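You operate a simulated robot arm through the tools that you are given. There is no shell and no other tool. Be economical: measure what you need, move in short steps, check, and stop when the job is done.

You are at the controls of a simulated two-armed robot. One attempt, no reset.

## Task
On the assembly bench top, fold the cloth in half.

It is judged by the outcome, as a careful person would: the job done as asked, and still so three seconds after it is handed in. It fails if anything else is knocked over, pushed out of place, dropped, spilled or broken. Flat cloth is picked up by pressing the open fingertips on it (5 to 10 N) and closing them slowly along it; thin cloth reads only 2 to 8 mm in the jaws.

## Robot
Two 7-joint arms with two-finger grippers on one trunk, on a base that drives. Base frame: it is fixed to the floor where the robot stands at the start and does not move with it; the origin is under the middle of the robot, x ahead of it, y to its left, z up; the surface under the hand at the start is at about z = 0.8. Units: m, degrees, N and s.
The left shoulder is at the start at [0.024, 0.216, 1.105], the right one opposite. With the tool pointing down near the work surface each hand reaches from about 0.2 to 0.76 m from the robot's upright axis, wherever it stands, measured 20 degrees to its own side. Places, roughly: assembly bench top [0.5, -0.3, 0.8]. Payload 2.2 kg a hand.
The tool frame of a hand sits at the grasp point between the pads (the TCP): z along the fingers, y along the line on which they close. The tips reach 0.019 m beyond it. Largest opening 0.116 m; the body of the gripper starts 0.07 m behind the TCP.
Orientation is that of the tool frame in the base frame, as [roll, pitch, yaw] about the fixed x, y, z axes, in that order (R = Rz(yaw) Ry(pitch) Rx(roll)). With the fingers straight down and closing along the base's y, the tool's x points along the base's -x, its y along +y and its z along -z.

## Interface
- The arms move only by the tool arm_command. It takes "left_increments", "right_increments" or both (then of equal length, played together; a hand with none holds still); each is a list of rows, each a list of 7 numbers: the shift along the tool's x, y, z in units of 40 mm (1.0 is 40 mm), then the turn, a rotation vector about the tool's x, y, z in units of 5 degrees (1.0 is 5 degrees), then the finger opening in m, from 0 to 0.116. In form: [[x, y, z, ax, ay, az, claw], ...]. A call has 1 to 10 rows; each row shifts and turns the commanded pose from where the row before left it, along the tool's axes as they then stand. A call with a number of a shift or a turn outside -1 to 1 is refused whole. Each row takes 0.2 s and may step no farther than 0.05 m and 8.6 degrees from the row before; otherwise, or with a gripper value out of range, the whole call is refused. A pose out of reach is approached as far as the arm can. The call stops where the force on the tool passes 40 N (or 10 N more than at its start, if that is more) or the arm is blocked; 0.2 s more then pass. The fingers move at their own pace and stop on an object; they squeeze with about 25 N. The grip force told is the motor's: it shows also when the fingers shut on nothing. Time passes only in rows, and 0.2 s behind the last, so rows that do not move let the fingers close. It gives the time, the measured TCP pose, the force on the tool (base axes), the opening and the grip force at its end, in the units of the frame above (readings bear some noise), with the torque about the TCP (base axes, N m) and any sound that the robot's microphone picked up, and new pictures: "views" is both (left out), scene, wrist or none (wrist: the cameras of the hands that moved).
- Cameras (640 x 400 px; columns grow to the right, rows downward): "scene" is now at [0.1226, 0.0328, 1.2701]; the picture's right is [0.34, -0.94, -0.00], its down [-0.58, -0.21, -0.78] and it looks along [0.74, 0.27, -0.62] (base axes); focal length 279 px, centre (320, 200). "left" rides on the left gripper at [0.069, 0.015, -0.097] in its tool frame; the picture's right is [-0.21, 0.98, 0.00], its down [-0.76, -0.17, -0.63] and it looks along [-0.62, -0.14, 0.77] (tool axes); focal length 251 px, centre (320, 200). "right" rides on the right gripper at [0.069, -0.015, -0.097] in its tool frame; the picture's right is [0.21, 0.98, 0.00], its down [-0.76, 0.17, -0.63] and it looks along [-0.62, 0.14, 0.78] (tool axes); focal length 251 px, centre (320, 200).
- move_column(by): slides the trunk up (or, below 0, down) by that many m; the arms and the scene camera ride with it, the base frame stays. It gives what a move gives, with no picture.
- drive_base(legs): drives the robot by 1 to 6 legs, each [ahead, left, turn to the left] in m, m and degrees, along the robot's own axes; the way and the turn of a leg run together, so that a leg with both is an arc; at most 1.5 m and 180 degrees a leg. The arms and the cameras ride along, it lands a little off, and it stops where it bumps. It gives what a move gives, and a new picture of the scene camera.
- pan_tilt(pan, tilt): turns the head with the scene camera to pan (to the left, within 80 degrees either way) and tilt (down, from -29 to 69), counted from straight ahead of the robot. It gives what a move gives, and a new picture of the scene camera.
- locate(camera, pixels): for up to 12 pixels [column, row] of the newest picture of that camera ("zoom" is the newest enlarged one), the place [x, y, z] in the base frame of the surface seen there, good to about 0.003 m. The clock stands still meanwhile.
- enlarge(camera, box): a new picture of the part [left, top, right, bottom] of that camera's present view, enlarged. The clock stands still meanwhile.
- sign_off(): hands the job in; it is judged then, once.

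Keep the steps short. Do not move on a guess: measure, check each grasp and each placing, and mend mistakes. In all there are 80 turns and 260 pictures (those below and enlarged ones count). Leave the grippers open and the arms clear of the work at the hand-in unless told otherwise, and finish with a single line.

The tools are called after "Call:" as name(argument=value, ...) on one line, values as JSON. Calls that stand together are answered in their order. arm_command: Moves the arms, as the interface text tells. Its arguments: {"type":"object","properties":{"left_increments":{"type":"array","items":{"type":"array","items":{"type":"number"}}},"right_increments":{"type":"array","items":{"type":"array","items":{"type":"number"}}},"views":{"type":"string","enum":["both","scene","wrist","none"]}},"required":[]} The other tools are called the same way: move_column (by) slides the trunk up or down; drive_base (legs) drives the base; pan_tilt (pan, tilt) turns the head that bears the scene camera; locate (camera, pixels) gives the place of the surface under pixels of a picture; enlarge (camera, box) takes an enlarged picture of a part of a camera's view; sign_off () hands the job in.

At the start:

```text
time_s: 0.0
left_tcp_pos: [0.3443, 0.3262, 0.9873]
left_ee_rot: [-180.0, -0.2, -179.9]
left_force: [-0.1, -0.2, -0.7]
left_wrist_torque: [-0.02, 0.03, 0.0]
left_grip_width: 0.1161
left_grasp_force: 0.0
right_tcp_pos: [0.5425, -0.0663, 1.0407]
right_ee_rot: [179.9, 0.1, 180.0]
right_force: [-0.9, -0.1, -0.3]
right_wrist_torque: [-0.05, 0.04, -0.04]
right_grip_width: 0.1157
right_grasp_force: 0.0
trunk travel left (down, up): [-0.25, 0.24]
robot x, y, heading: [-0.0044, 0.0008, 0.1]
head pan, tilt: [20.1, 38.2]
```

scene: 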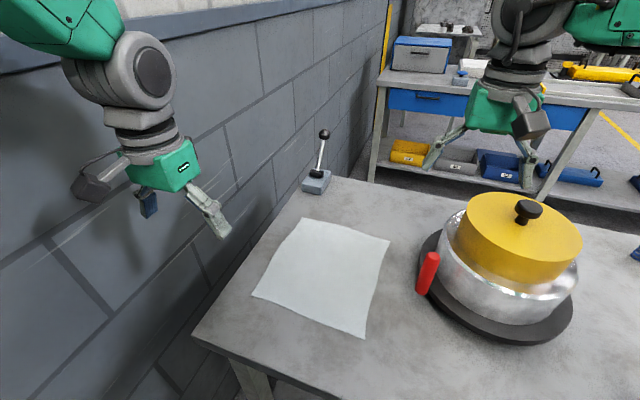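
right: 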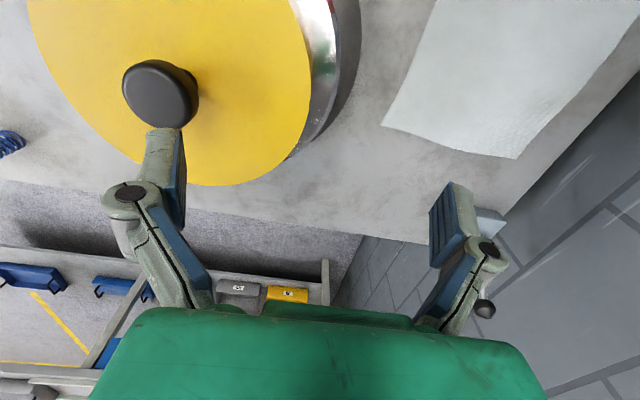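
left: 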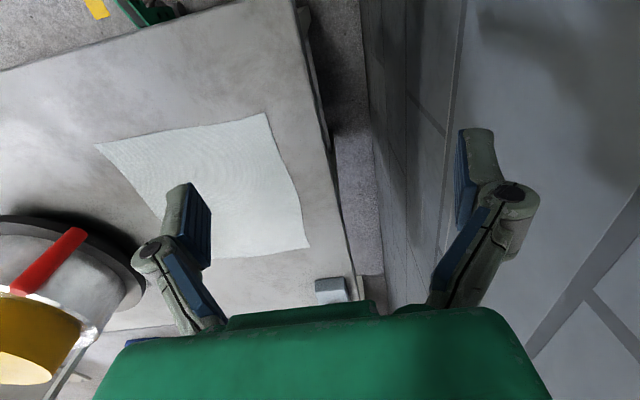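

I see the white cloth with corners near (303,219), (390,241), (364,337), (254,294) in the scene picture. First I measure them, along with the bench edges and the lever base.

Call:
locate(camera="scene", pixels=[[304, 221], [388, 242], [363, 335], [256, 294], [325, 275], [316, 190], [196, 335], [428, 275], [425, 300], [300, 190], [342, 350]])

Call:
enlarge(camera="scene", box=[220, 180, 460, 350])

```text
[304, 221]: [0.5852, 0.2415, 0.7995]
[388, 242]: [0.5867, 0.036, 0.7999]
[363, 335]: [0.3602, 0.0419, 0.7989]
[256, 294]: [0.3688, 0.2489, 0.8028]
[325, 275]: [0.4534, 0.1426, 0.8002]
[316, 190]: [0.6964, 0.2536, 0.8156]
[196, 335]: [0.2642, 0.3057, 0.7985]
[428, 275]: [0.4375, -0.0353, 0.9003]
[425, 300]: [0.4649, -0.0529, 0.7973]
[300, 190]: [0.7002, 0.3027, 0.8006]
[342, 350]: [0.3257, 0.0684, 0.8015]
```

```text
2.35 times, centred on (340, 265) of scene
```

zoom: 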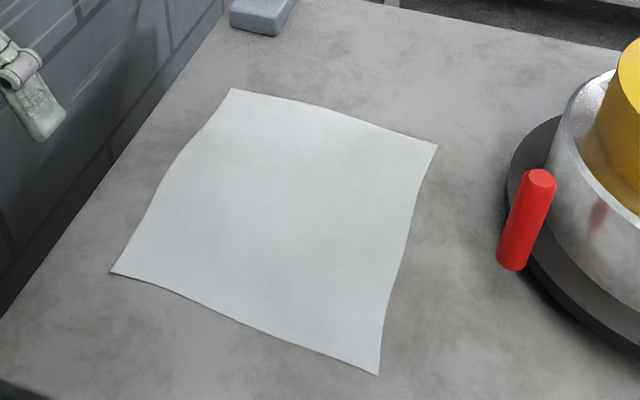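

Cloth is about 0.22 m square: near edge x≈0.365, far edge x≈0.586, y from 0.04 to 0.245. The plan is to pinch both near corners and fold them over to the far edge with both hands. I check the wall and pot first for clearance.

Call:
locate(camera="scene", pixels=[[240, 130], [180, 290], [330, 120], [421, 280], [436, 256], [418, 250], [440, 305], [458, 225], [528, 212], [500, 290], [304, 314], [375, 290]])

```text
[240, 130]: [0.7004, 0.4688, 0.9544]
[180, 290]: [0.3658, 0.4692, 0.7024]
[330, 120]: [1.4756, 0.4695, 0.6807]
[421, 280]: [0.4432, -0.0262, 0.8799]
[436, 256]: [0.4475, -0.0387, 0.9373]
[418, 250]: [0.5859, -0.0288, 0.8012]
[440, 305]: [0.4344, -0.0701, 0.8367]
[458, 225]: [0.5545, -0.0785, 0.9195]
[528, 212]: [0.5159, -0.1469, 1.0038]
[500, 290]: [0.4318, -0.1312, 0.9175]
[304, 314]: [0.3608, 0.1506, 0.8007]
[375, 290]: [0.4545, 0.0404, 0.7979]
```

The wall is at y=0.469, and the pot handle is at y≈-0.03 and up to z≈0.94. I raise the trunk so the right arm stays above the pot.

Call:
move_column(by=0.15)

```text
time_s: 1.8
left_tcp_pos: [0.3405, 0.3266, 1.1401]
left_ee_rot: [-180.0, 0.1, -180.0]
left_force: [-0.1, -0.2, -0.2]
left_wrist_torque: [-0.02, 0.03, -0.01]
left_grip_width: 0.1162
left_grasp_force: 0.0
right_tcp_pos: [0.5397, -0.0658, 1.1926]
right_ee_rot: [-179.9, 0.1, 179.9]
right_force: [-0.6, -0.2, 0.1]
right_wrist_torque: [-0.01, -0.01, 0.03]
right_grip_width: 0.1161
right_grasp_force: 0.1
trunk travel left (down, up): [-0.4, 0.09]
robot x, y, heading: [-0.0002, 0.0002, -0.2]
head pan, tilt: [20.1, 38.2]
```

Both hands are high and clear. Next I turn them together about their own z axis, +90° in total, so the fingers close along x.

Call:
arm_command(left_increments=[[0, 0, 0, 0, 0, 1, 0.116], [0, 0, 0, 0, 0, 1, 0.116], [0, 0, 0, 0, 0, 1, 0.116], [0, 0, 0, 0, 0, 1, 0.116], [0, 0, 0, 0, 0, 1, 0.116], [0, 0, 0, 0, 0, 1, 0.116], [0, 0, 0, 0, 0, 1, 0.116], [0, 0, 0, 0, 0, 1, 0.116], [0, 0, 0, 0, 0, 1, 0.116]], right_increments=[[0, 0, 0, 0, 0, 1, 0.116], [0, 0, 0, 0, 0, 1, 0.116], [0, 0, 0, 0, 0, 1, 0.116], [0, 0, 0, 0, 0, 1, 0.116], [0, 0, 0, 0, 0, 1, 0.116], [0, 0, 0, 0, 0, 1, 0.116], [0, 0, 0, 0, 0, 1, 0.116], [0, 0, 0, 0, 0, 1, 0.116], [0, 0, 0, 0, 0, 1, 0.116]], views="none")

Call:
arm_command(left_increments=[[0, 0, 0, 0, 0, 1, 0.05], [0, 0, 0, 0, 0, 1, 0.05], [0, 0, 0, 0, 0, 1, 0.05], [0, 0, 0, 0, 0, 1, 0.05], [0, 0, 0, 0, 0, 1, 0.05], [0, 0, 0, 0, 0, 1, 0.05], [0, 0, 0, 0, 0, 1, 0.05], [0, 0, 0, 0, 0, 1, 0.05], [0, 0, 0, 0, 0, 1, 0.05]], right_increments=[[0, 0, 0, 0, 0, 1, 0.05], [0, 0, 0, 0, 0, 1, 0.05], [0, 0, 0, 0, 0, 1, 0.05], [0, 0, 0, 0, 0, 1, 0.05], [0, 0, 0, 0, 0, 1, 0.05], [0, 0, 0, 0, 0, 1, 0.05], [0, 0, 0, 0, 0, 1, 0.05], [0, 0, 0, 0, 0, 1, 0.05], [0, 0, 0, 0, 0, 1, 0.05]], views="scene")

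```text
time_s: 3.8
left_tcp_pos: [0.3424, 0.3264, 1.1396]
left_ee_rot: [-179.9, 0.0, 134.9]
left_force: [-0.2, 0.1, -0.9]
left_wrist_torque: [-0.01, 0.0, 0.02]
left_grip_width: 0.1159
left_grasp_force: 0.0
right_tcp_pos: [0.5401, -0.0651, 1.1926]
right_ee_rot: [179.9, 0.1, 134.8]
right_force: [-0.2, 1.3, 0.0]
right_wrist_torque: [0.0, 0.01, 0.0]
right_grip_width: 0.1159
right_grasp_force: 0.0
trunk travel left (down, up): [-0.4, 0.09]
robot x, y, heading: [0.0023, 0.0008, 0.1]
head pan, tilt: [20.1, 38.2]
```

```text
time_s: 5.8
left_tcp_pos: [0.3419, 0.3168, 1.1417]
left_ee_rot: [179.8, -0.5, 89.8]
left_force: [0.5, 0.6, 0.4]
left_wrist_torque: [-0.02, -0.02, 0.03]
left_grip_width: 0.05
left_grasp_force: 0.1
right_tcp_pos: [0.5408, -0.0762, 1.1915]
right_ee_rot: [179.9, -0.5, 89.9]
right_force: [-0.2, 0.3, -0.1]
right_wrist_torque: [-0.01, -0.01, -0.04]
right_grip_width: 0.05
right_grasp_force: 0.1
trunk travel left (down, up): [-0.4, 0.09]
robot x, y, heading: [-0.0026, 0.0, -0.2]
head pan, tilt: [20.1, 38.2]
```

scene: 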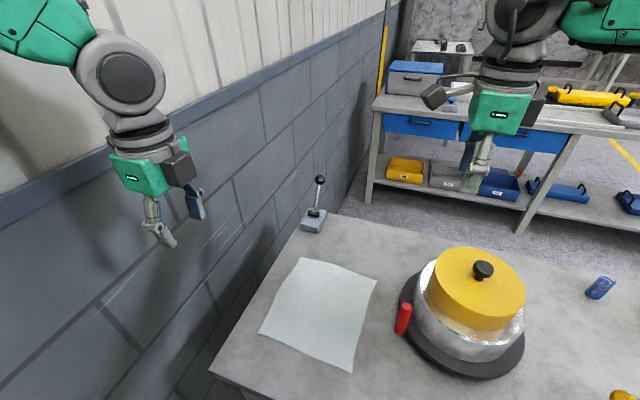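

Both hands are turned with their fingers closing along x. Now I move both horizontally above the near corners (right over [0.383, 0.055], left over [0.389, 0.23]), with the fingers narrowed to 24 mm.

Call:
arm_command(left_increments=[[-0.435, 0.235, 0, 0, 0, 0, 0.024], [-0.435, 0.235, 0, 0, 0, 0, 0.024], [-0.435, 0.235, 0, 0, 0, 0, 0.024], [-0.435, 0.235, 0, 0, 0, 0, 0.024], [-0.435, 0.235, 0, 0, 0, 0, 0.024], [0, 0, 0.8, 0, 0, 0, 0.024], [0, 0, 0.8, 0, 0, 0, 0.024]], right_increments=[[0.655, -0.79, 0, 0, 0, 0, 0.024], [0.655, -0.79, 0, 0, 0, 0, 0.024], [0.655, -0.79, 0, 0, 0, 0, 0.024], [0.655, -0.79, 0, 0, 0, 0, 0.024], [0.655, -0.79, 0, 0, 0, 0, 0.024], [0, 0, 1, 0, 0, 0, 0.024], [0, 0, 1, 0, 0, 0, 0.024]], views="both")

```text
time_s: 7.3
left_tcp_pos: [0.3886, 0.2401, 1.0751]
left_ee_rot: [179.9, 0.1, 89.9]
left_force: [0.2, -0.9, 0.4]
left_wrist_torque: [-0.04, 0.01, -0.02]
left_grip_width: 0.0239
left_grasp_force: 0.1
right_tcp_pos: [0.3817, 0.0649, 1.1095]
right_ee_rot: [180.0, 0.2, 89.9]
right_force: [0.0, 0.2, 0.0]
right_wrist_torque: [-0.01, 0.04, 0.0]
right_grip_width: 0.0241
right_grasp_force: 0.0
trunk travel left (down, up): [-0.4, 0.09]
robot x, y, heading: [0.0011, 0.0007, -0.1]
head pan, tilt: [20.1, 38.2]
```

scene: 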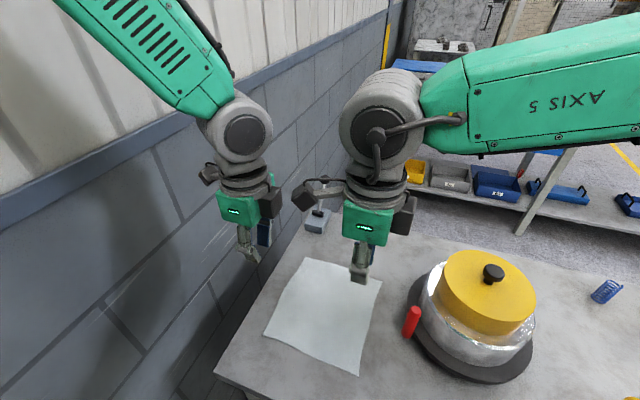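
right: 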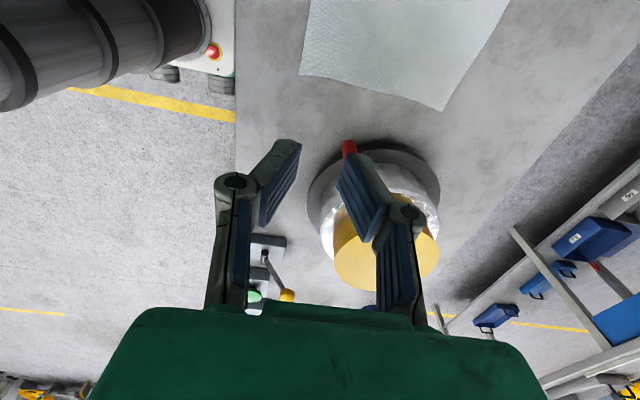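
left: 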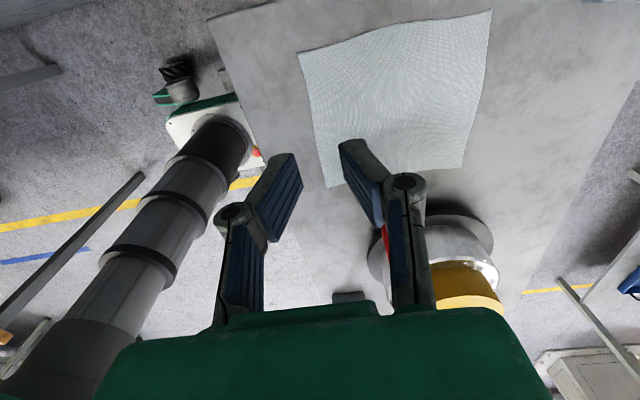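

Both arms are clear of the pot. I lower both hands to about 3 cm above the bench and check.

Call:
arm_command(left_increments=[[0, 0, 0.8, 0, 0, 0, 0.024], [0, 0, 0.8, 0, 0, 0, 0.024], [0, 0, 0.8, 0, 0, 0, 0.024], [0, 0, 0.8, 0, 0, 0, 0.024], [0, 0, 0.8, 0, 0, 0, 0.024], [0, 0, 0.8, 0, 0, 0, 0.024], [0, 0, 0.6, 0, 0, 0, 0.024], [0, 0, 0, 0, 0, 0, 0.024]], right_increments=[[0, 0, 0.95, 0, 0, 0, 0.024], [0, 0, 0.95, 0, 0, 0, 0.024], [0, 0, 0.95, 0, 0, 0, 0.024], [0, 0, 0.95, 0, 0, 0, 0.024], [0, 0, 0.95, 0, 0, 0, 0.024], [0, 0, 0.95, 0, 0, 0, 0.024], [0, 0, 0.5, 0, 0, 0, 0.024], [0, 0, 0, 0, 0, 0, 0.024]], views="both")

```text
time_s: 9.2
left_tcp_pos: [0.3877, 0.2424, 0.8589]
left_ee_rot: [179.9, 0.1, 90.0]
left_force: [0.0, -1.0, 2.0]
left_wrist_torque: [0.01, -0.02, -0.02]
left_grip_width: 0.0241
left_grasp_force: 0.0
right_tcp_pos: [0.3818, 0.0644, 0.864]
right_ee_rot: [179.7, 0.1, 90.1]
right_force: [0.2, 0.1, -1.0]
right_wrist_torque: [-0.01, 0.01, -0.02]
right_grip_width: 0.0242
right_grasp_force: 0.0
trunk travel left (down, up): [-0.4, 0.09]
robot x, y, heading: [-0.0014, 0.0027, 0.3]
head pan, tilt: [20.1, 38.2]
```

scene: 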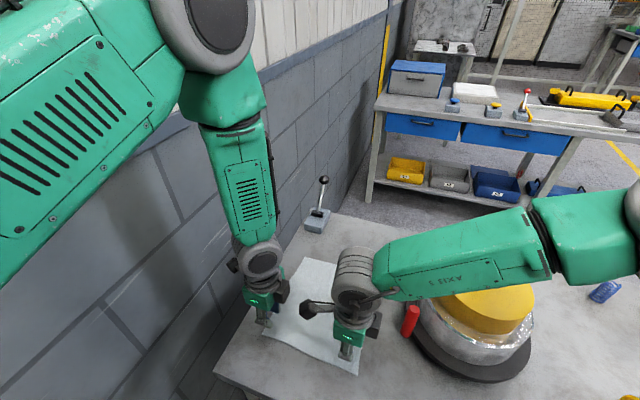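
right: 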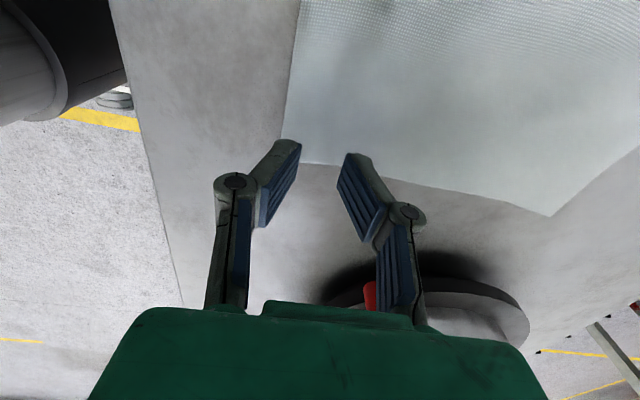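
left: 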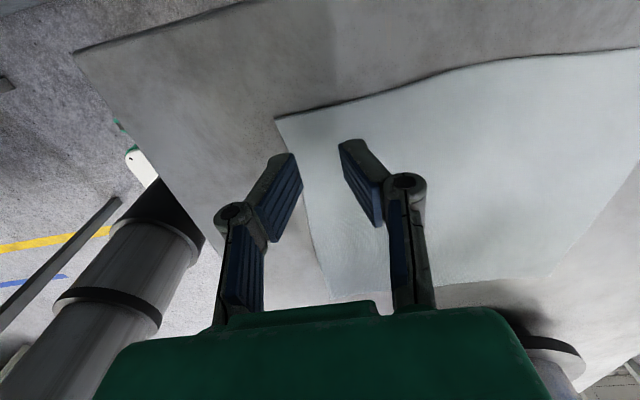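

The right forearm now passes over the pot. I measure how high it is, and the cloth corners as seen in the wrist cameras.

Call:
locate(camera="scene", pixels=[[400, 250], [440, 280], [460, 240], [500, 270], [520, 240], [560, 280], [500, 300], [590, 260], [470, 287]])

Call:
locate(camera="right", pixels=[[284, 137], [291, 120], [320, 165], [400, 187], [550, 213], [298, 60]])

Call:
locate(camera="left", pixels=[[279, 121], [325, 285], [310, 230], [450, 75], [545, 272], [340, 108]])

```text
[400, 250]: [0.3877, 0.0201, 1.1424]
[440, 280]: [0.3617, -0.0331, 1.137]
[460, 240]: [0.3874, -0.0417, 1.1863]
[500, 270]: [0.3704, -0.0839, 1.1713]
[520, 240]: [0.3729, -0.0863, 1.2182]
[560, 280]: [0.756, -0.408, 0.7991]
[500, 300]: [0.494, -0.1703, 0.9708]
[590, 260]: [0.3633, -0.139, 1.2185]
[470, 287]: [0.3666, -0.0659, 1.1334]
```

```text
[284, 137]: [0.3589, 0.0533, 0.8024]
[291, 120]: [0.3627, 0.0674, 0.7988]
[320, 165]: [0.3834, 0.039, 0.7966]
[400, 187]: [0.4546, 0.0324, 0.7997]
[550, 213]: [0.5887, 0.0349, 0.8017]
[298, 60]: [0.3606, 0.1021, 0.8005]
```

```text
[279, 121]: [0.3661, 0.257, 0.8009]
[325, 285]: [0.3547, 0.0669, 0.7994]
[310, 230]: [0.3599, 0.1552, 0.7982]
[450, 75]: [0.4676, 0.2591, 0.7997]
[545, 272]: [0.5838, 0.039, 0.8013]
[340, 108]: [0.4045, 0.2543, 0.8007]
```

Forearm clearance is fine (z≥1.13). The right hand sits about 22 mm inside the near edge, and so does the left. I lower both to just above the cloth.

Call:
arm_command(left_increments=[[0, 0, 0.45, 0, 0, 0, 0.024], [0, 0, 0.45, 0, 0, 0, 0.024], [0, 0, 0, 0, 0, 0, 0.024], [0, 0, 0, 0, 0, 0, 0.024]], right_increments=[[-0.15, 0, 0.5, 0, 0, 0, 0.024], [0, 0, 0.5, 0, 0, 0, 0.024], [0, 0, 0, 0, 0, 0, 0.024], [0, 0, 0, 0, 0, 0, 0.024]], views="none")

```text
time_s: 10.2
left_tcp_pos: [0.3896, 0.2409, 0.8229]
left_ee_rot: [179.9, 0.1, 89.9]
left_force: [-0.8, -0.2, 2.1]
left_wrist_torque: [0.0, 0.02, -0.01]
left_grip_width: 0.0241
left_grasp_force: 0.1
right_tcp_pos: [0.383, 0.0594, 0.822]
right_ee_rot: [179.8, 0.1, 90.0]
right_force: [0.5, -0.7, -0.7]
right_wrist_torque: [0.03, -0.01, 0.02]
right_grip_width: 0.024
right_grasp_force: 0.0
trunk travel left (down, up): [-0.4, 0.09]
robot x, y, heading: [-0.0002, 0.0025, 0.1]
head pan, tilt: [20.1, 38.2]
```

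No contact yet. I press down in 2 mm steps while watching the force.

Call:
arm_command(left_increments=[[0, 0, 0.06, 0, 0, 0, 0.024], [0, 0, 0.05, 0, 0, 0, 0.024]], right_increments=[[0, 0, 0.06, 0, 0, 0, 0.024], [0, 0, 0.05, 0, 0, 0, 0.024]], views="none")

```text
time_s: 10.8
left_tcp_pos: [0.3867, 0.2395, 0.8187]
left_ee_rot: [179.7, 0.0, 89.9]
left_force: [-0.1, -0.5, 9.4]
left_wrist_torque: [0.01, 0.02, 0.04]
left_grip_width: 0.0225
left_grasp_force: 0.1
right_tcp_pos: [0.383, 0.0587, 0.819]
right_ee_rot: [179.8, -0.1, 89.9]
right_force: [-0.9, 0.9, 9.9]
right_wrist_torque: [0.0, -0.04, 0.02]
right_grip_width: 0.0245
right_grasp_force: 0.0
trunk travel left (down, up): [-0.4, 0.09]
robot x, y, heading: [0.0, 0.0009, -0.3]
head pan, tilt: [20.1, 38.2]
```

Contact at about 9.5 N on both hands, which is in the band. Now I close slowly along the cloth.

Call:
arm_command(left_increments=[[0, 0, 0, 0, 0, 0, 0.021], [0, 0, 0, 0, 0, 0, 0.018], [0, 0, 0, 0, 0, 0, 0.015], [0, 0, 0, 0, 0, 0, 0.012], [0, 0, 0, 0, 0, 0, 0.009], [0, 0, 0, 0, 0, 0, 0.006], [0, 0, 0, 0, 0, 0, 0.003], [0, 0, 0, 0, 0, 0, 0], [0, 0, 0, 0, 0, 0, 0]], right_increments=[[0, 0, 0, 0, 0, 0, 0.021], [0, 0, 0, 0, 0, 0, 0.018], [0, 0, 0, 0, 0, 0, 0.015], [0, 0, 0, 0, 0, 0, 0.012], [0, 0, 0, 0, 0, 0, 0.009], [0, 0, 0, 0, 0, 0, 0.006], [0, 0, 0, 0, 0, 0, 0.003], [0, 0, 0, 0, 0, 0, 0], [0, 0, 0, 0, 0, 0, 0]], views="both")

```text
time_s: 12.8
left_tcp_pos: [0.3871, 0.2391, 0.8208]
left_ee_rot: [179.7, 0.0, 90.0]
left_force: [1.3, 3.5, 33.4]
left_wrist_torque: [0.11, 0.03, -0.05]
left_grip_width: 0.003
left_grasp_force: 24.7
right_tcp_pos: [0.3815, 0.058, 0.8195]
right_ee_rot: [179.9, 0.0, 90.0]
right_force: [2.4, 1.9, 13.0]
right_wrist_torque: [0.01, 0.04, 0.01]
right_grip_width: 0.003
right_grasp_force: 24.6
trunk travel left (down, up): [-0.4, 0.09]
robot x, y, heading: [-0.003, 0.0019, -0.1]
head pan, tilt: [20.1, 38.2]
```

scene: 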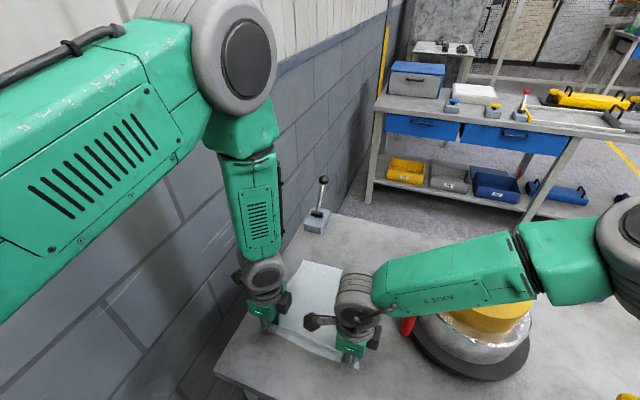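
right: 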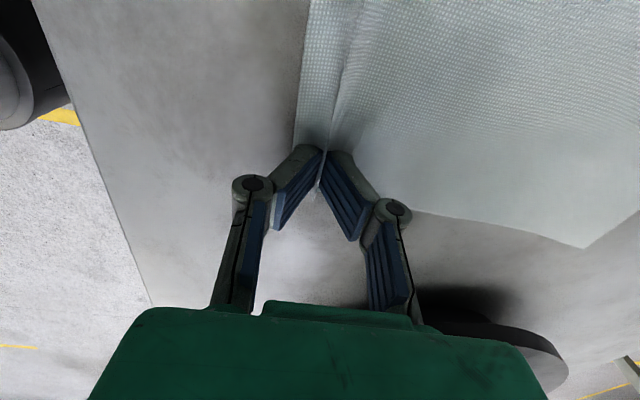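
left: 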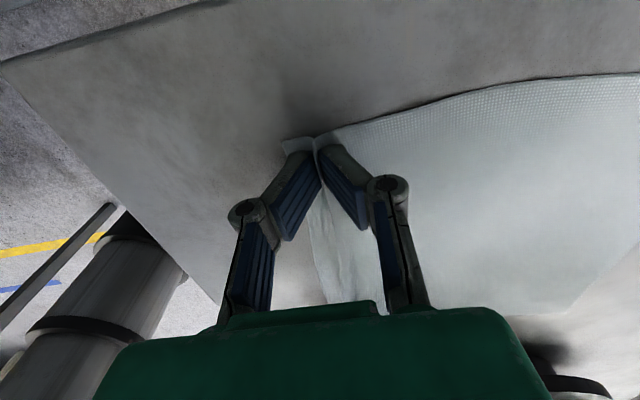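

Both jaws read 3 mm with cloth between them. I start the fold arc (radius 0.088 m around the centre line) with the first 30° and check the hold.

Call:
arm_command(left_increments=[[0, 0.034, -0.384, 0, 0, 0, 0], [0, 0.1, -0.372, 0, 0, 0, 0], [0, 0.163, -0.349, 0, 0, 0, 0], [0, 0, 0, 0, 0, 0, 0]], right_increments=[[0, 0.034, -0.384, 0, 0, 0, 0], [0, 0.1, -0.372, 0, 0, 0, 0], [0, 0.163, -0.349, 0, 0, 0, 0], [0, 0, 0, 0, 0, 0, 0]], views="both")

```text
time_s: 13.8
left_tcp_pos: [0.4012, 0.2383, 0.8644]
left_ee_rot: [179.9, 0.1, 90.0]
left_force: [0.0, 0.1, 0.7]
left_wrist_torque: [-0.01, 0.03, 0.02]
left_grip_width: 0.0034
left_grasp_force: 25.0
right_tcp_pos: [0.3961, 0.0602, 0.8651]
right_ee_rot: [179.9, 0.0, 90.1]
right_force: [-0.2, 1.0, -0.6]
right_wrist_torque: [-0.01, 0.0, 0.02]
right_grip_width: 0.0034
right_grasp_force: 25.2
trunk travel left (down, up): [-0.4, 0.09]
robot x, y, heading: [-0.0012, 0.0004, -0.3]
head pan, tilt: [20.1, 38.2]
```

scene: 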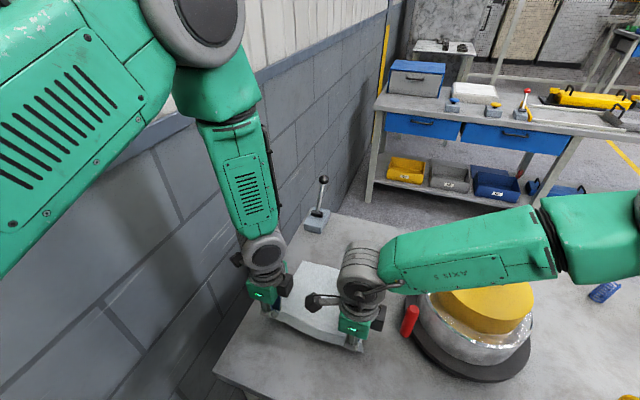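
right: 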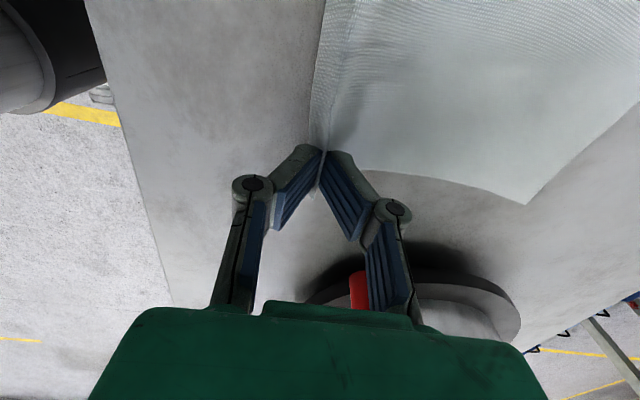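
left: 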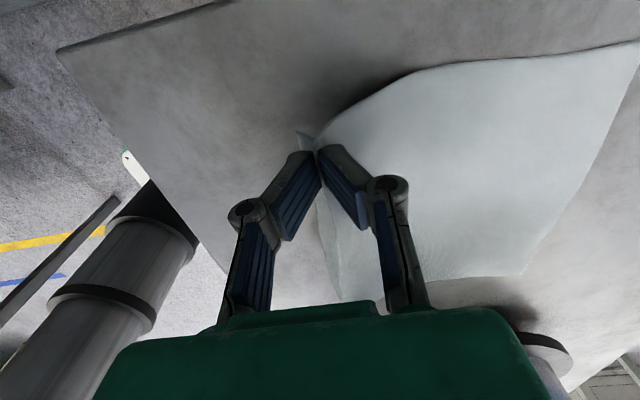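

Both corners are held and the cloth is lifting cleanly. I continue the arc to about 120°.

Call:
arm_command(left_increments=[[0, 0.221, -0.316, 0, 0, 0, 0], [0, 0.272, -0.272, 0, 0, 0, 0], [0, 0.316, -0.221, 0, 0, 0, 0], [0, 0.349, -0.163, 0, 0, 0, 0], [0, 0.372, -0.1, 0, 0, 0, 0], [0, 0.384, -0.034, 0, 0, 0, 0], [0, 0.384, 0.034, 0, 0, 0, 0], [0, 0.372, 0.1, 0, 0, 0, 0], [0, 0.349, 0.163, 0, 0, 0, 0], [0, 0, 0, 0, 0, 0, 0]], right_increments=[[0, 0.221, -0.316, 0, 0, 0, 0], [0, 0.272, -0.272, 0, 0, 0, 0], [0, 0.316, -0.221, 0, 0, 0, 0], [0, 0.349, -0.163, 0, 0, 0, 0], [0, 0.372, -0.1, 0, 0, 0, 0], [0, 0.384, -0.034, 0, 0, 0, 0], [0, 0.384, 0.034, 0, 0, 0, 0], [0, 0.372, 0.1, 0, 0, 0, 0], [0, 0.349, 0.163, 0, 0, 0, 0], [0, 0, 0, 0, 0, 0, 0]], views="both")

```text
time_s: 15.9
left_tcp_pos: [0.521, 0.2365, 0.8958]
left_ee_rot: [179.9, 0.1, 90.0]
left_force: [0.4, 0.1, -0.3]
left_wrist_torque: [0.03, 0.01, 0.03]
left_grip_width: 0.0034
left_grasp_force: 25.1
right_tcp_pos: [0.5168, 0.0587, 0.8956]
right_ee_rot: [179.9, 0.1, 90.0]
right_force: [-0.9, 0.0, -0.1]
right_wrist_torque: [0.0, -0.04, -0.02]
right_grip_width: 0.003
right_grasp_force: 24.6
trunk travel left (down, up): [-0.4, 0.09]
robot x, y, heading: [-0.0004, 0.0039, -0.2]
head pan, tilt: [20.1, 38.2]
```

scene: 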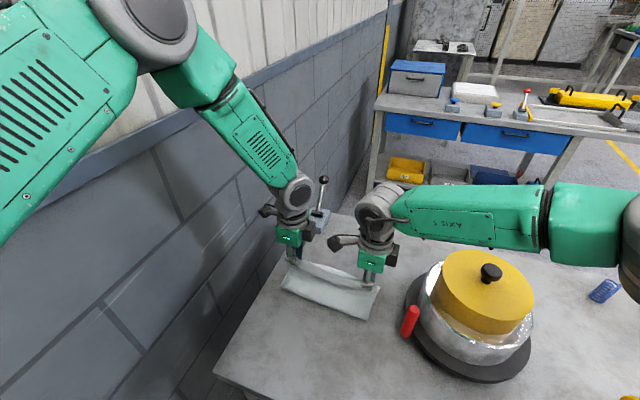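
right: 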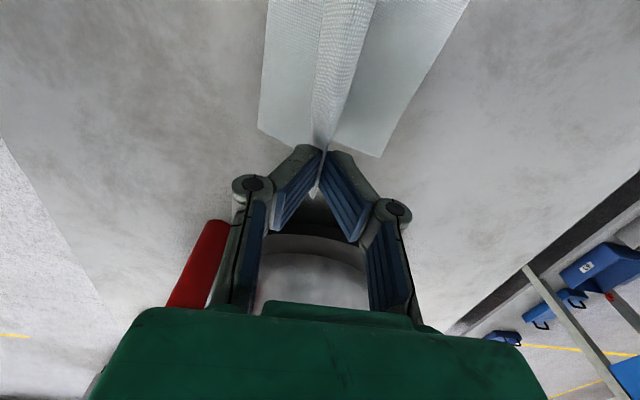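
left: 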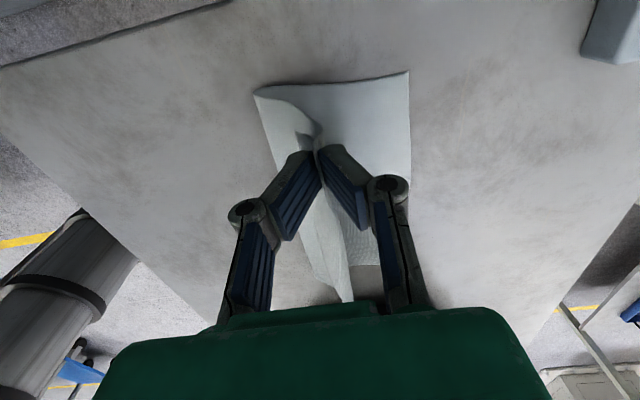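

Still held well. Before coming down I check the bottom layer's far edge and the lever's position near the left hand.

Call:
locate(camera="scene", pixels=[[323, 182], [319, 205], [322, 218], [292, 268], [283, 287], [367, 317], [310, 297]])

Call:
locate(camera="right", pixels=[[376, 153], [415, 90], [262, 125], [300, 135], [592, 20]])

Call:
locate(camera="left", pixels=[[405, 76], [407, 150], [260, 92], [585, 50], [300, 120]])

Call:
enlarge(camera="scene", box=[230, 160, 450, 340])

```text
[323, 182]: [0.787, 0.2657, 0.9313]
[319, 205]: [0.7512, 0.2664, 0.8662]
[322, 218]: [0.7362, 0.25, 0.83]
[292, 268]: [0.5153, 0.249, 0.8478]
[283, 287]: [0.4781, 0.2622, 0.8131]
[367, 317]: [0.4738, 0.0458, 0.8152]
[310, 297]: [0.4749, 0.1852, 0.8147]
```

```text
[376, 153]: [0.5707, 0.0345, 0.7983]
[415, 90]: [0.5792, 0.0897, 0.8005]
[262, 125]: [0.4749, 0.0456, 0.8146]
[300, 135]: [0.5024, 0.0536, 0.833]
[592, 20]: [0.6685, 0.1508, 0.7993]
```

```text
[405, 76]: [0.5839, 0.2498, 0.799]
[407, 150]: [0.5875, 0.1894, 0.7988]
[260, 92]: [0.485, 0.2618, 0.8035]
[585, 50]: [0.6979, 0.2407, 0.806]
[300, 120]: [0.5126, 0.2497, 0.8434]
```

```text
2.22 times, centred on (340, 250) of scene
```

zoom: 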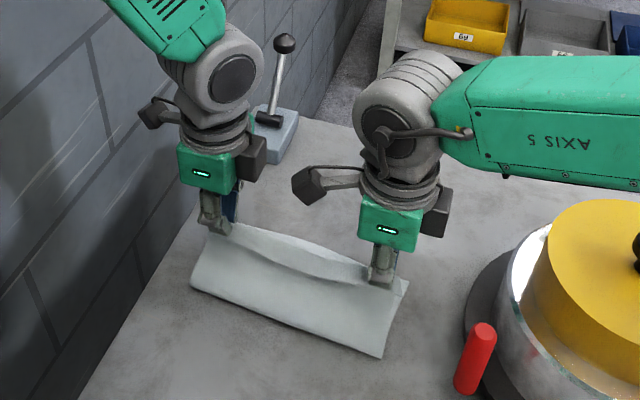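

The fold crease sits at x≈0.475, the far edge is still at x≈0.58, and the lever is at x≥0.70, so there is room. I finish the arc down to just above the far edge.

Call:
arm_command(left_increments=[[0, 0.316, 0.221, 0, 0, 0, 0], [0, 0.272, 0.272, 0, 0, 0, 0], [0, 0.221, 0.316, 0, 0, 0, 0], [0, 0.163, 0.349, 0, 0, 0, 0], [0, 0.1, 0.372, 0, 0, 0, 0], [0, 0.034, 0.25, 0, 0, 0, 0], [0, 0, 0, 0, 0, 0, 0]], right_increments=[[0, 0.316, 0.221, 0, 0, 0, 0], [0, 0.272, 0.272, 0, 0, 0, 0], [0, 0.221, 0.316, 0, 0, 0, 0], [0, 0.163, 0.349, 0, 0, 0, 0], [0, 0.1, 0.372, 0, 0, 0, 0], [0, 0.034, 0.25, 0, 0, 0, 0], [0, 0, 0, 0, 0, 0, 0]], views="both")

```text
time_s: 17.6
left_tcp_pos: [0.5655, 0.2393, 0.8244]
left_ee_rot: [179.9, 0.2, 89.9]
left_force: [1.4, -0.2, -0.5]
left_wrist_torque: [-0.01, 0.01, -0.02]
left_grip_width: 0.0031
left_grasp_force: 24.9
right_tcp_pos: [0.5594, 0.0592, 0.8257]
right_ee_rot: [179.8, 0.1, 90.1]
right_force: [0.1, -0.9, 0.2]
right_wrist_torque: [0.01, -0.01, -0.01]
right_grip_width: 0.0032
right_grasp_force: 24.4
trunk travel left (down, up): [-0.4, 0.09]
robot x, y, heading: [0.0013, -0.0017, -0.0]
head pan, tilt: [20.1, 38.2]
```

scene: 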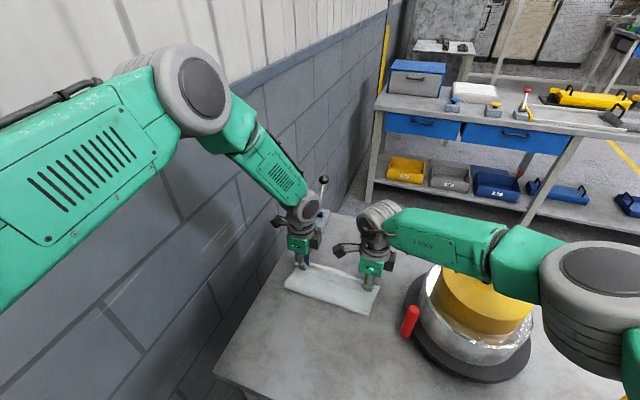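
right: 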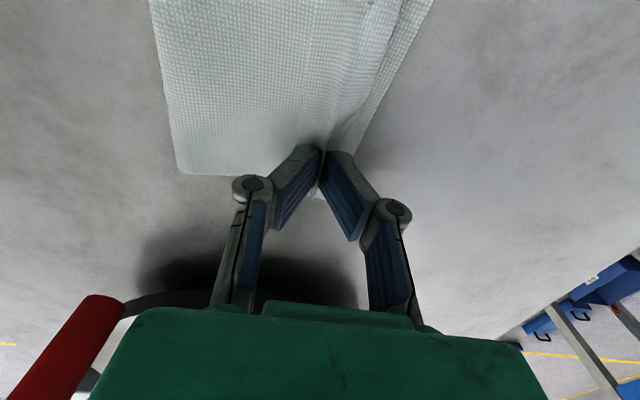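
left: 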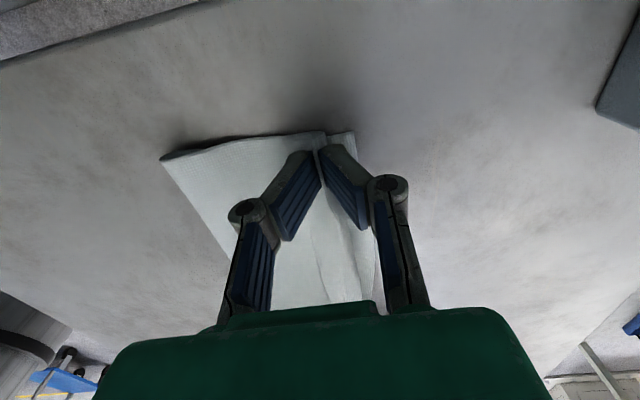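

The edge is over the far edge. Now I open slowly to 30 mm and then lift straight up a little.

Call:
arm_command(left_increments=[[0, 0, 0, 0, 0, 0, 0.01], [0, 0, 0, 0, 0, 0, 0.018], [0, 0, 0, 0, 0, 0, 0.026], [0, 0, 0, 0, 0, 0, 0.03], [0, 0, -0.2, 0, 0, 0, 0.03], [0, 0, -0.5, 0, 0, 0, 0.03], [0, 0, -0.8, 0, 0, 0, 0.03], [0, 0, -0.8, 0, 0, 0, 0.03], [0, 0, -0.8, 0, 0, 0, 0.03]], right_increments=[[0, 0, 0, 0, 0, 0, 0.01], [0, 0, 0, 0, 0, 0, 0.018], [0, 0, 0, 0, 0, 0, 0.026], [0, 0, 0, 0, 0, 0, 0.03], [0, 0, -0.2, 0, 0, 0, 0.03], [0, 0, -0.5, 0, 0, 0, 0.03], [0, 0, -0.8, 0, 0, 0, 0.03], [0, 0, -0.8, 0, 0, 0, 0.03], [0, 0, -0.8, 0, 0, 0, 0.03]], views="both")

Call:
enlarge(camera="scene", box=[250, 220, 410, 340])

```text
time_s: 19.6
left_tcp_pos: [0.5645, 0.2394, 0.948]
left_ee_rot: [179.8, 0.0, 89.9]
left_force: [-1.0, -0.2, 0.1]
left_wrist_torque: [0.01, 0.0, 0.01]
left_grip_width: 0.03
left_grasp_force: 0.0
right_tcp_pos: [0.56, 0.0594, 0.9489]
right_ee_rot: [179.9, 0.1, 90.1]
right_force: [-0.3, 0.6, -0.6]
right_wrist_torque: [0.05, -0.01, -0.03]
right_grip_width: 0.0302
right_grasp_force: 0.1
trunk travel left (down, up): [-0.4, 0.09]
robot x, y, heading: [0.0002, 0.0003, 0.2]
head pan, tilt: [20.1, 38.2]
```

scene: 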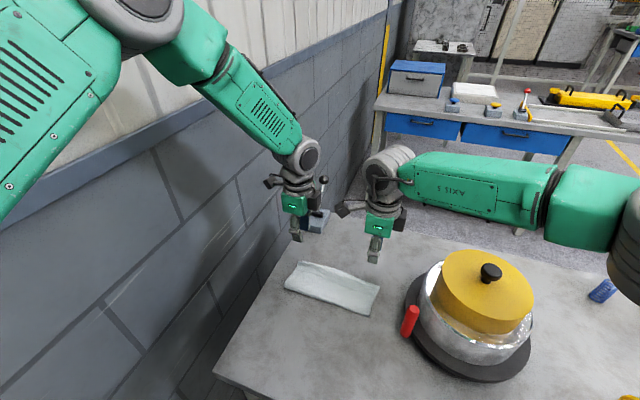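
right: 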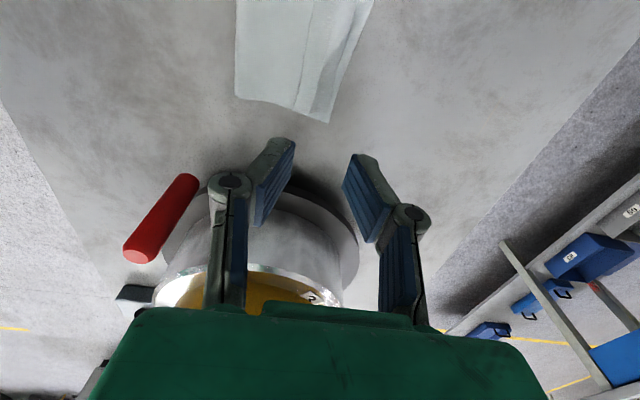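
left: 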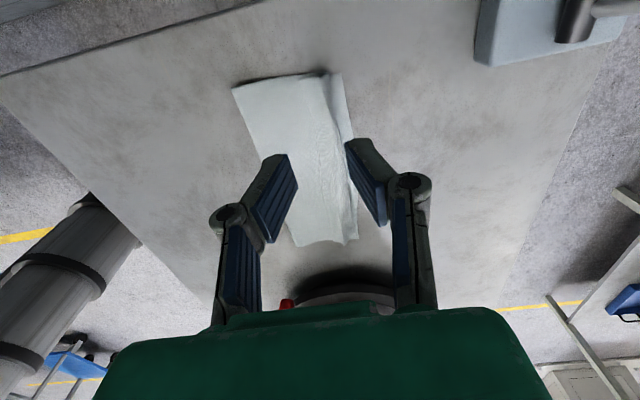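

```text
3.33 times, centred on (330, 280) of scene
```

zoom: 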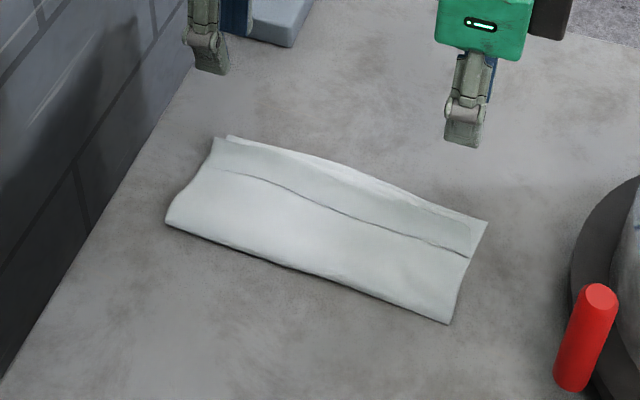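

Released. A line runs along the top layer, and I want to know whether it is a ridge or an edge folded back. I take a closer look.

Call:
enlarge(camera="scene", box=[280, 250, 384, 315])

Call:
enlarge(camera="left", box=[220, 50, 380, 150])

Call:
enlarge(camera="right", box=[210, 0, 400, 130])

```text
6.15 times, centred on (332, 282) of scene
```

zoom: 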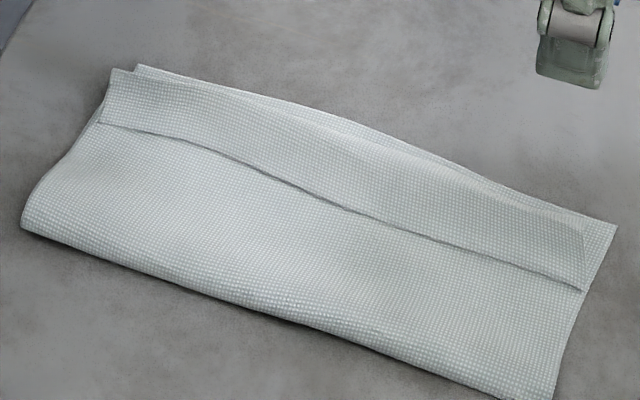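

```text
4.00 times, centred on (300, 100) of left
```

zoom: 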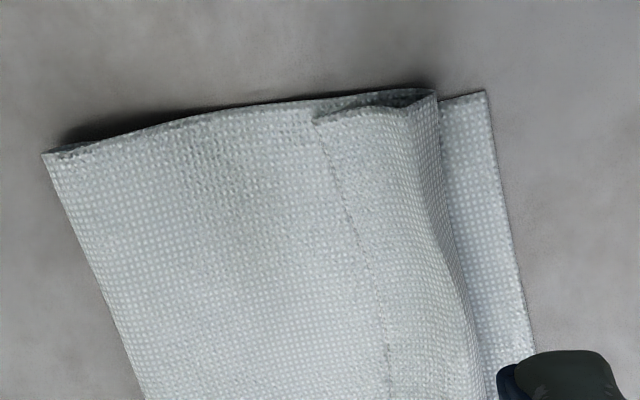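

```text
3.08 times, centred on (305, 65) of right
```

zoom: 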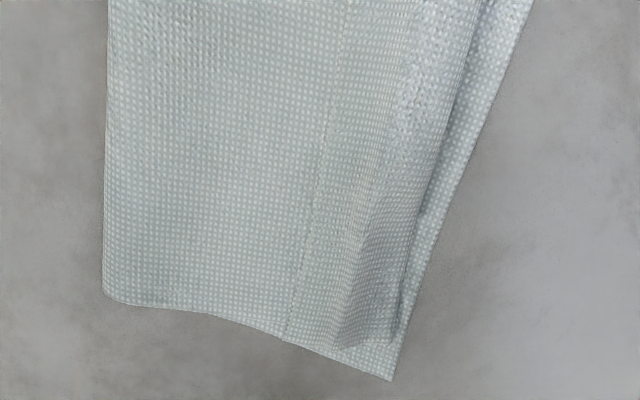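

The released hem (about 22 mm of the near edge) has folded back on top of itself, so this is not yet a clean half fold. I measure the hem's edge and its fold line to correct it.

Call:
locate(camera="scene", pixels=[[296, 269], [310, 273], [335, 282], [355, 290], [374, 296], [298, 262], [318, 266], [338, 270], [355, 278], [374, 288], [378, 287], [303, 262]])

Call:
locate(camera="left", pixels=[[300, 81], [310, 105], [317, 140], [328, 75], [332, 110], [342, 75], [245, 92]])

Call:
locate(camera="right", pixels=[[295, 99], [302, 75], [310, 30], [327, 95], [340, 50], [325, 120], [245, 97]])

```text
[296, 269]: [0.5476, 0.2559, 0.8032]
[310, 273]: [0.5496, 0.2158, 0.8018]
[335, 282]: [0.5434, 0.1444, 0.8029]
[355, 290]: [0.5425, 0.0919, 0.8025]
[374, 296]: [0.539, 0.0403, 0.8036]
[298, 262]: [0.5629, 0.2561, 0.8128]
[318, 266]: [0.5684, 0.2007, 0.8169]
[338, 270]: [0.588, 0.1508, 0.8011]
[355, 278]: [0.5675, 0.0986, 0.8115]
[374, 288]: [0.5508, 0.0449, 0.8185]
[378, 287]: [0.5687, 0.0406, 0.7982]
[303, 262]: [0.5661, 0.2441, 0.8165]
```

```text
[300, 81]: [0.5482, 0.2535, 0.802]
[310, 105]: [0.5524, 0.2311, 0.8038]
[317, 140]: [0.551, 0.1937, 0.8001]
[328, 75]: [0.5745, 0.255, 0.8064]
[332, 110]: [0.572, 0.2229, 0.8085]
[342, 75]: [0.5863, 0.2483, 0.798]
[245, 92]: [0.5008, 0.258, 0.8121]
```

```text
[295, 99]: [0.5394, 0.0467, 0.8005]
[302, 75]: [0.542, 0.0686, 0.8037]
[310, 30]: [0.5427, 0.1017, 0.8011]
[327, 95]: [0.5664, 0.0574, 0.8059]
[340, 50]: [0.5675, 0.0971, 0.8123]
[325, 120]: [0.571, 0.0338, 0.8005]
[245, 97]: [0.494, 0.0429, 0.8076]
```

The hem edge lies at x≈0.549 on the left and x≈0.540 on the right. The lofted fold ahead of it is at x≈0.57. I will close the fingers, tilt the hands 35° so only the trailing tip corner touches, then lightly drag the hem edge toward +x to roll it open. First comes the tilt and the approach, staying above the cloth.

Call:
arm_command(left_increments=[[0, 0, 0, -1, 0, 0, 0], [0, 0, 0, -1, 0, 0, 0], [0, 0, 0, -1, 0, 0, 0], [0, 0, 0, -1, 0, 0, 0], [0, 0, 0, -1, 0, 0, 0], [0, 0, 0, -1, 0, 0, 0], [0, 0, 0, -1, 0, 0, 0], [0, -0.78, 0.8, 0, 0, 0, 0], [0, -0.78, 0.8, 0, 0, 0, 0], [0, 0, 0, 0, 0, 0, 0]], right_increments=[[0, 0, 0, -1, 0, 0, 0], [0, 0, 0, -1, 0, 0, 0], [0, 0, 0, -1, 0, 0, 0], [0, 0, 0, -1, 0, 0, 0], [0, 0, 0, -1, 0, 0, 0], [0, 0, 0, -1, 0, 0, 0], [0, 0, 0, -1, 0, 0, 0], [0, -0.83, 0.775, 0, 0, 0, 0], [0, -0.83, 0.775, 0, 0, 0, 0], [0, 0, 0, 0, 0, 0, 0]], views="both")

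```text
time_s: 21.8
left_tcp_pos: [0.5515, 0.24, 0.8599]
left_ee_rot: [144.8, 0.0, 90.0]
left_force: [0.9, 0.7, 0.2]
left_wrist_torque: [-0.03, -0.01, 0.01]
left_grip_width: 0.0
left_grasp_force: 24.4
right_tcp_pos: [0.5401, 0.0589, 0.8614]
right_ee_rot: [144.8, 0.1, 90.1]
right_force: [1.0, 0.0, -0.4]
right_wrist_torque: [-0.04, -0.03, -0.03]
right_grip_width: 0.0
right_grasp_force: 25.4
trunk travel left (down, up): [-0.4, 0.09]
robot x, y, heading: [-0.0012, -0.0005, 0.0]
head pan, tilt: [20.1, 38.2]
```

scene: 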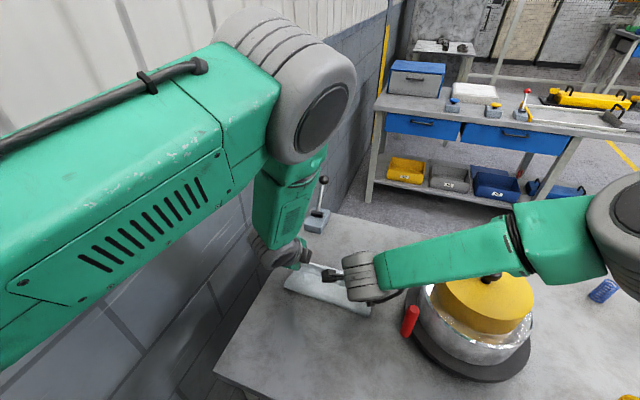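
right: 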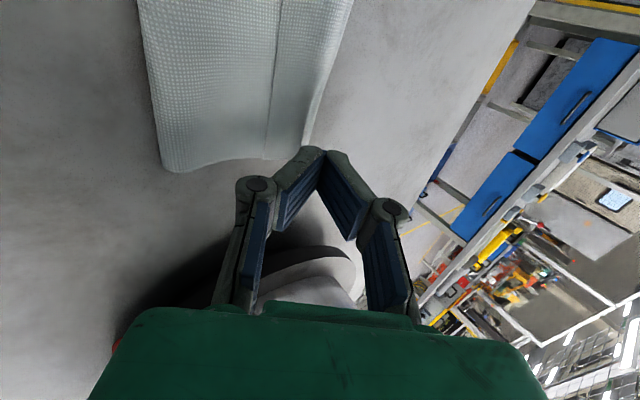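
left: 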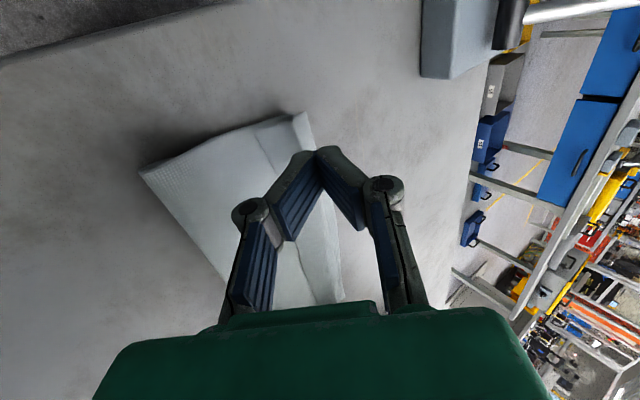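

The right forearm is lower now. Before going down I check its height against the pot lid's knob.

Call:
locate(camera="scene", pixels=[[490, 279], [470, 262], [440, 280], [400, 288], [500, 262], [480, 240], [555, 270], [510, 268]])

Call:
enlarge(camera="scene", box=[340, 200, 580, 350])

```text
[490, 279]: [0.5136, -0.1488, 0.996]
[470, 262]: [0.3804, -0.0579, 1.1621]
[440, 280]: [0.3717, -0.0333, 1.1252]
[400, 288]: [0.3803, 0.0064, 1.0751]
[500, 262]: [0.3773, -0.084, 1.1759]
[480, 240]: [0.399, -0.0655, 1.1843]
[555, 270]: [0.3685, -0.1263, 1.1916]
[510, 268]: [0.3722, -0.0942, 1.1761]
```

```text
2.67 times, centred on (460, 275) of scene
```

zoom: 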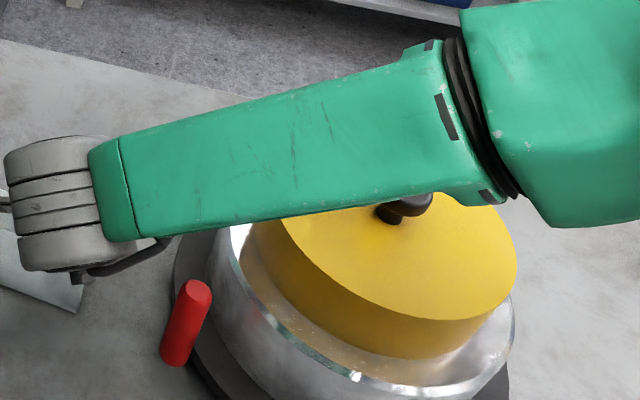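

Clear by more than 0.1 m. Now I lower onto the hem edges.

Call:
arm_command(left_increments=[[0, -0.244, 0.348, 0, 0, 0, 0], [0, -0.215, 0.307, 0, 0, 0, 0], [0, 0, 0, 0, 0, 0, 0], [0, 0, 0, 0, 0, 0, 0]], right_increments=[[0, -0.244, 0.348, 0, 0, 0, 0], [0, -0.215, 0.307, 0, 0, 0, 0], [0, 0, 0, 0, 0, 0, 0], [0, 0, 0, 0, 0, 0, 0]], views="wrist")

```text
time_s: 22.8
left_tcp_pos: [0.5525, 0.238, 0.8272]
left_ee_rot: [144.8, 0.2, 90.0]
left_force: [0.3, 0.3, -0.1]
left_wrist_torque: [0.01, 0.01, -0.02]
left_grip_width: 0.0
left_grasp_force: 25.0
right_tcp_pos: [0.5411, 0.0596, 0.8276]
right_ee_rot: [144.9, 0.2, 90.0]
right_force: [-1.1, 0.3, -0.1]
right_wrist_torque: [0.02, 0.03, 0.0]
right_grip_width: 0.0001
right_grasp_force: 25.4
trunk travel left (down, up): [-0.4, 0.09]
robot x, y, heading: [-0.0008, 0.0003, 0.1]
head pan, tilt: [20.1, 38.2]
```

right: 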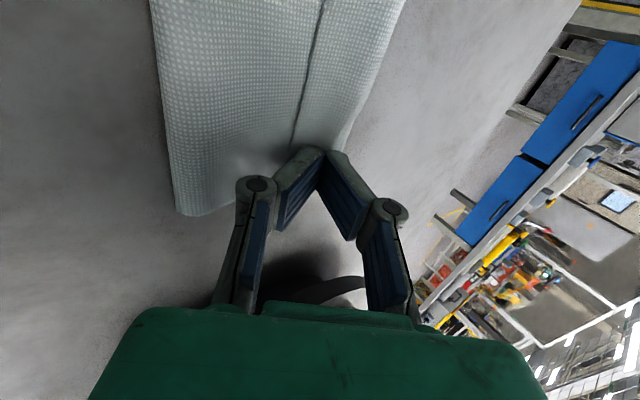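
left: 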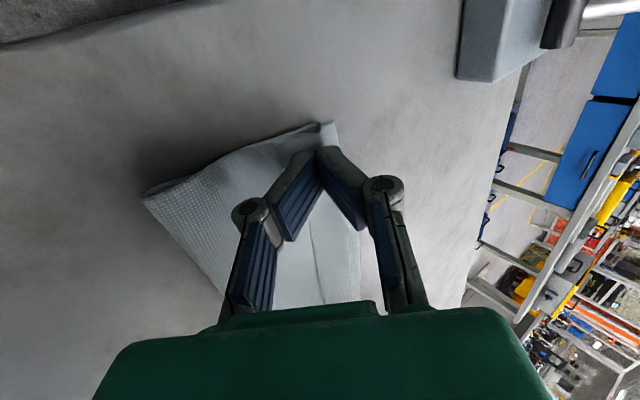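

The tips sit at the hem edges. I press the last few millimetres and read the force.

Call:
arm_command(left_increments=[[0, -0.03, 0.041, 0, 0, 0, 0], [0, -0.015, 0.02, 0, 0, 0, 0], [0, 0, 0, 0, 0, 0, 0]], right_increments=[[0, -0.03, 0.041, 0, 0, 0, 0], [0, -0.015, 0.02, 0, 0, 0, 0], [0, 0, 0, 0, 0, 0, 0]], views="none")

```text
time_s: 23.6
left_tcp_pos: [0.552, 0.2388, 0.8255]
left_ee_rot: [144.8, 0.0, 90.0]
left_force: [1.1, -0.7, 0.1]
left_wrist_torque: [0.01, 0.0, -0.02]
left_grip_width: 0.0001
left_grasp_force: 25.0
right_tcp_pos: [0.5405, 0.0596, 0.8261]
right_ee_rot: [144.9, 0.1, 89.9]
right_force: [-0.2, -0.2, 0.3]
right_wrist_torque: [-0.01, 0.01, 0.01]
right_grip_width: 0.0
right_grasp_force: 25.1
trunk travel left (down, up): [-0.4, 0.09]
robot x, y, heading: [-0.0026, -0.0022, -0.1]
head pan, tilt: [20.1, 38.2]
```

Call:
arm_command(left_increments=[[0, -0.03, 0.041, 0, 0, 0, 0], [0, 0, 0, 0, 0, 0, 0]], right_increments=[[0, -0.03, 0.041, 0, 0, 0, 0], [0, 0, 0, 0, 0, 0, 0]], views="none")

```text
time_s: 24.1
left_tcp_pos: [0.5517, 0.2391, 0.8242]
left_ee_rot: [144.9, 0.0, 90.0]
left_force: [0.4, 0.4, -0.9]
left_wrist_torque: [0.02, -0.03, 0.04]
left_grip_width: 0.0
left_grasp_force: 24.9
right_tcp_pos: [0.5399, 0.0597, 0.8229]
right_ee_rot: [144.9, 0.0, 89.9]
right_force: [0.0, -0.3, 0.5]
right_wrist_torque: [0.0, 0.03, 0.0]
right_grip_width: 0.0002
right_grasp_force: 24.4
trunk travel left (down, up): [-0.4, 0.09]
robot x, y, heading: [-0.0024, -0.0001, 0.4]
head pan, tilt: [20.1, 38.2]
```

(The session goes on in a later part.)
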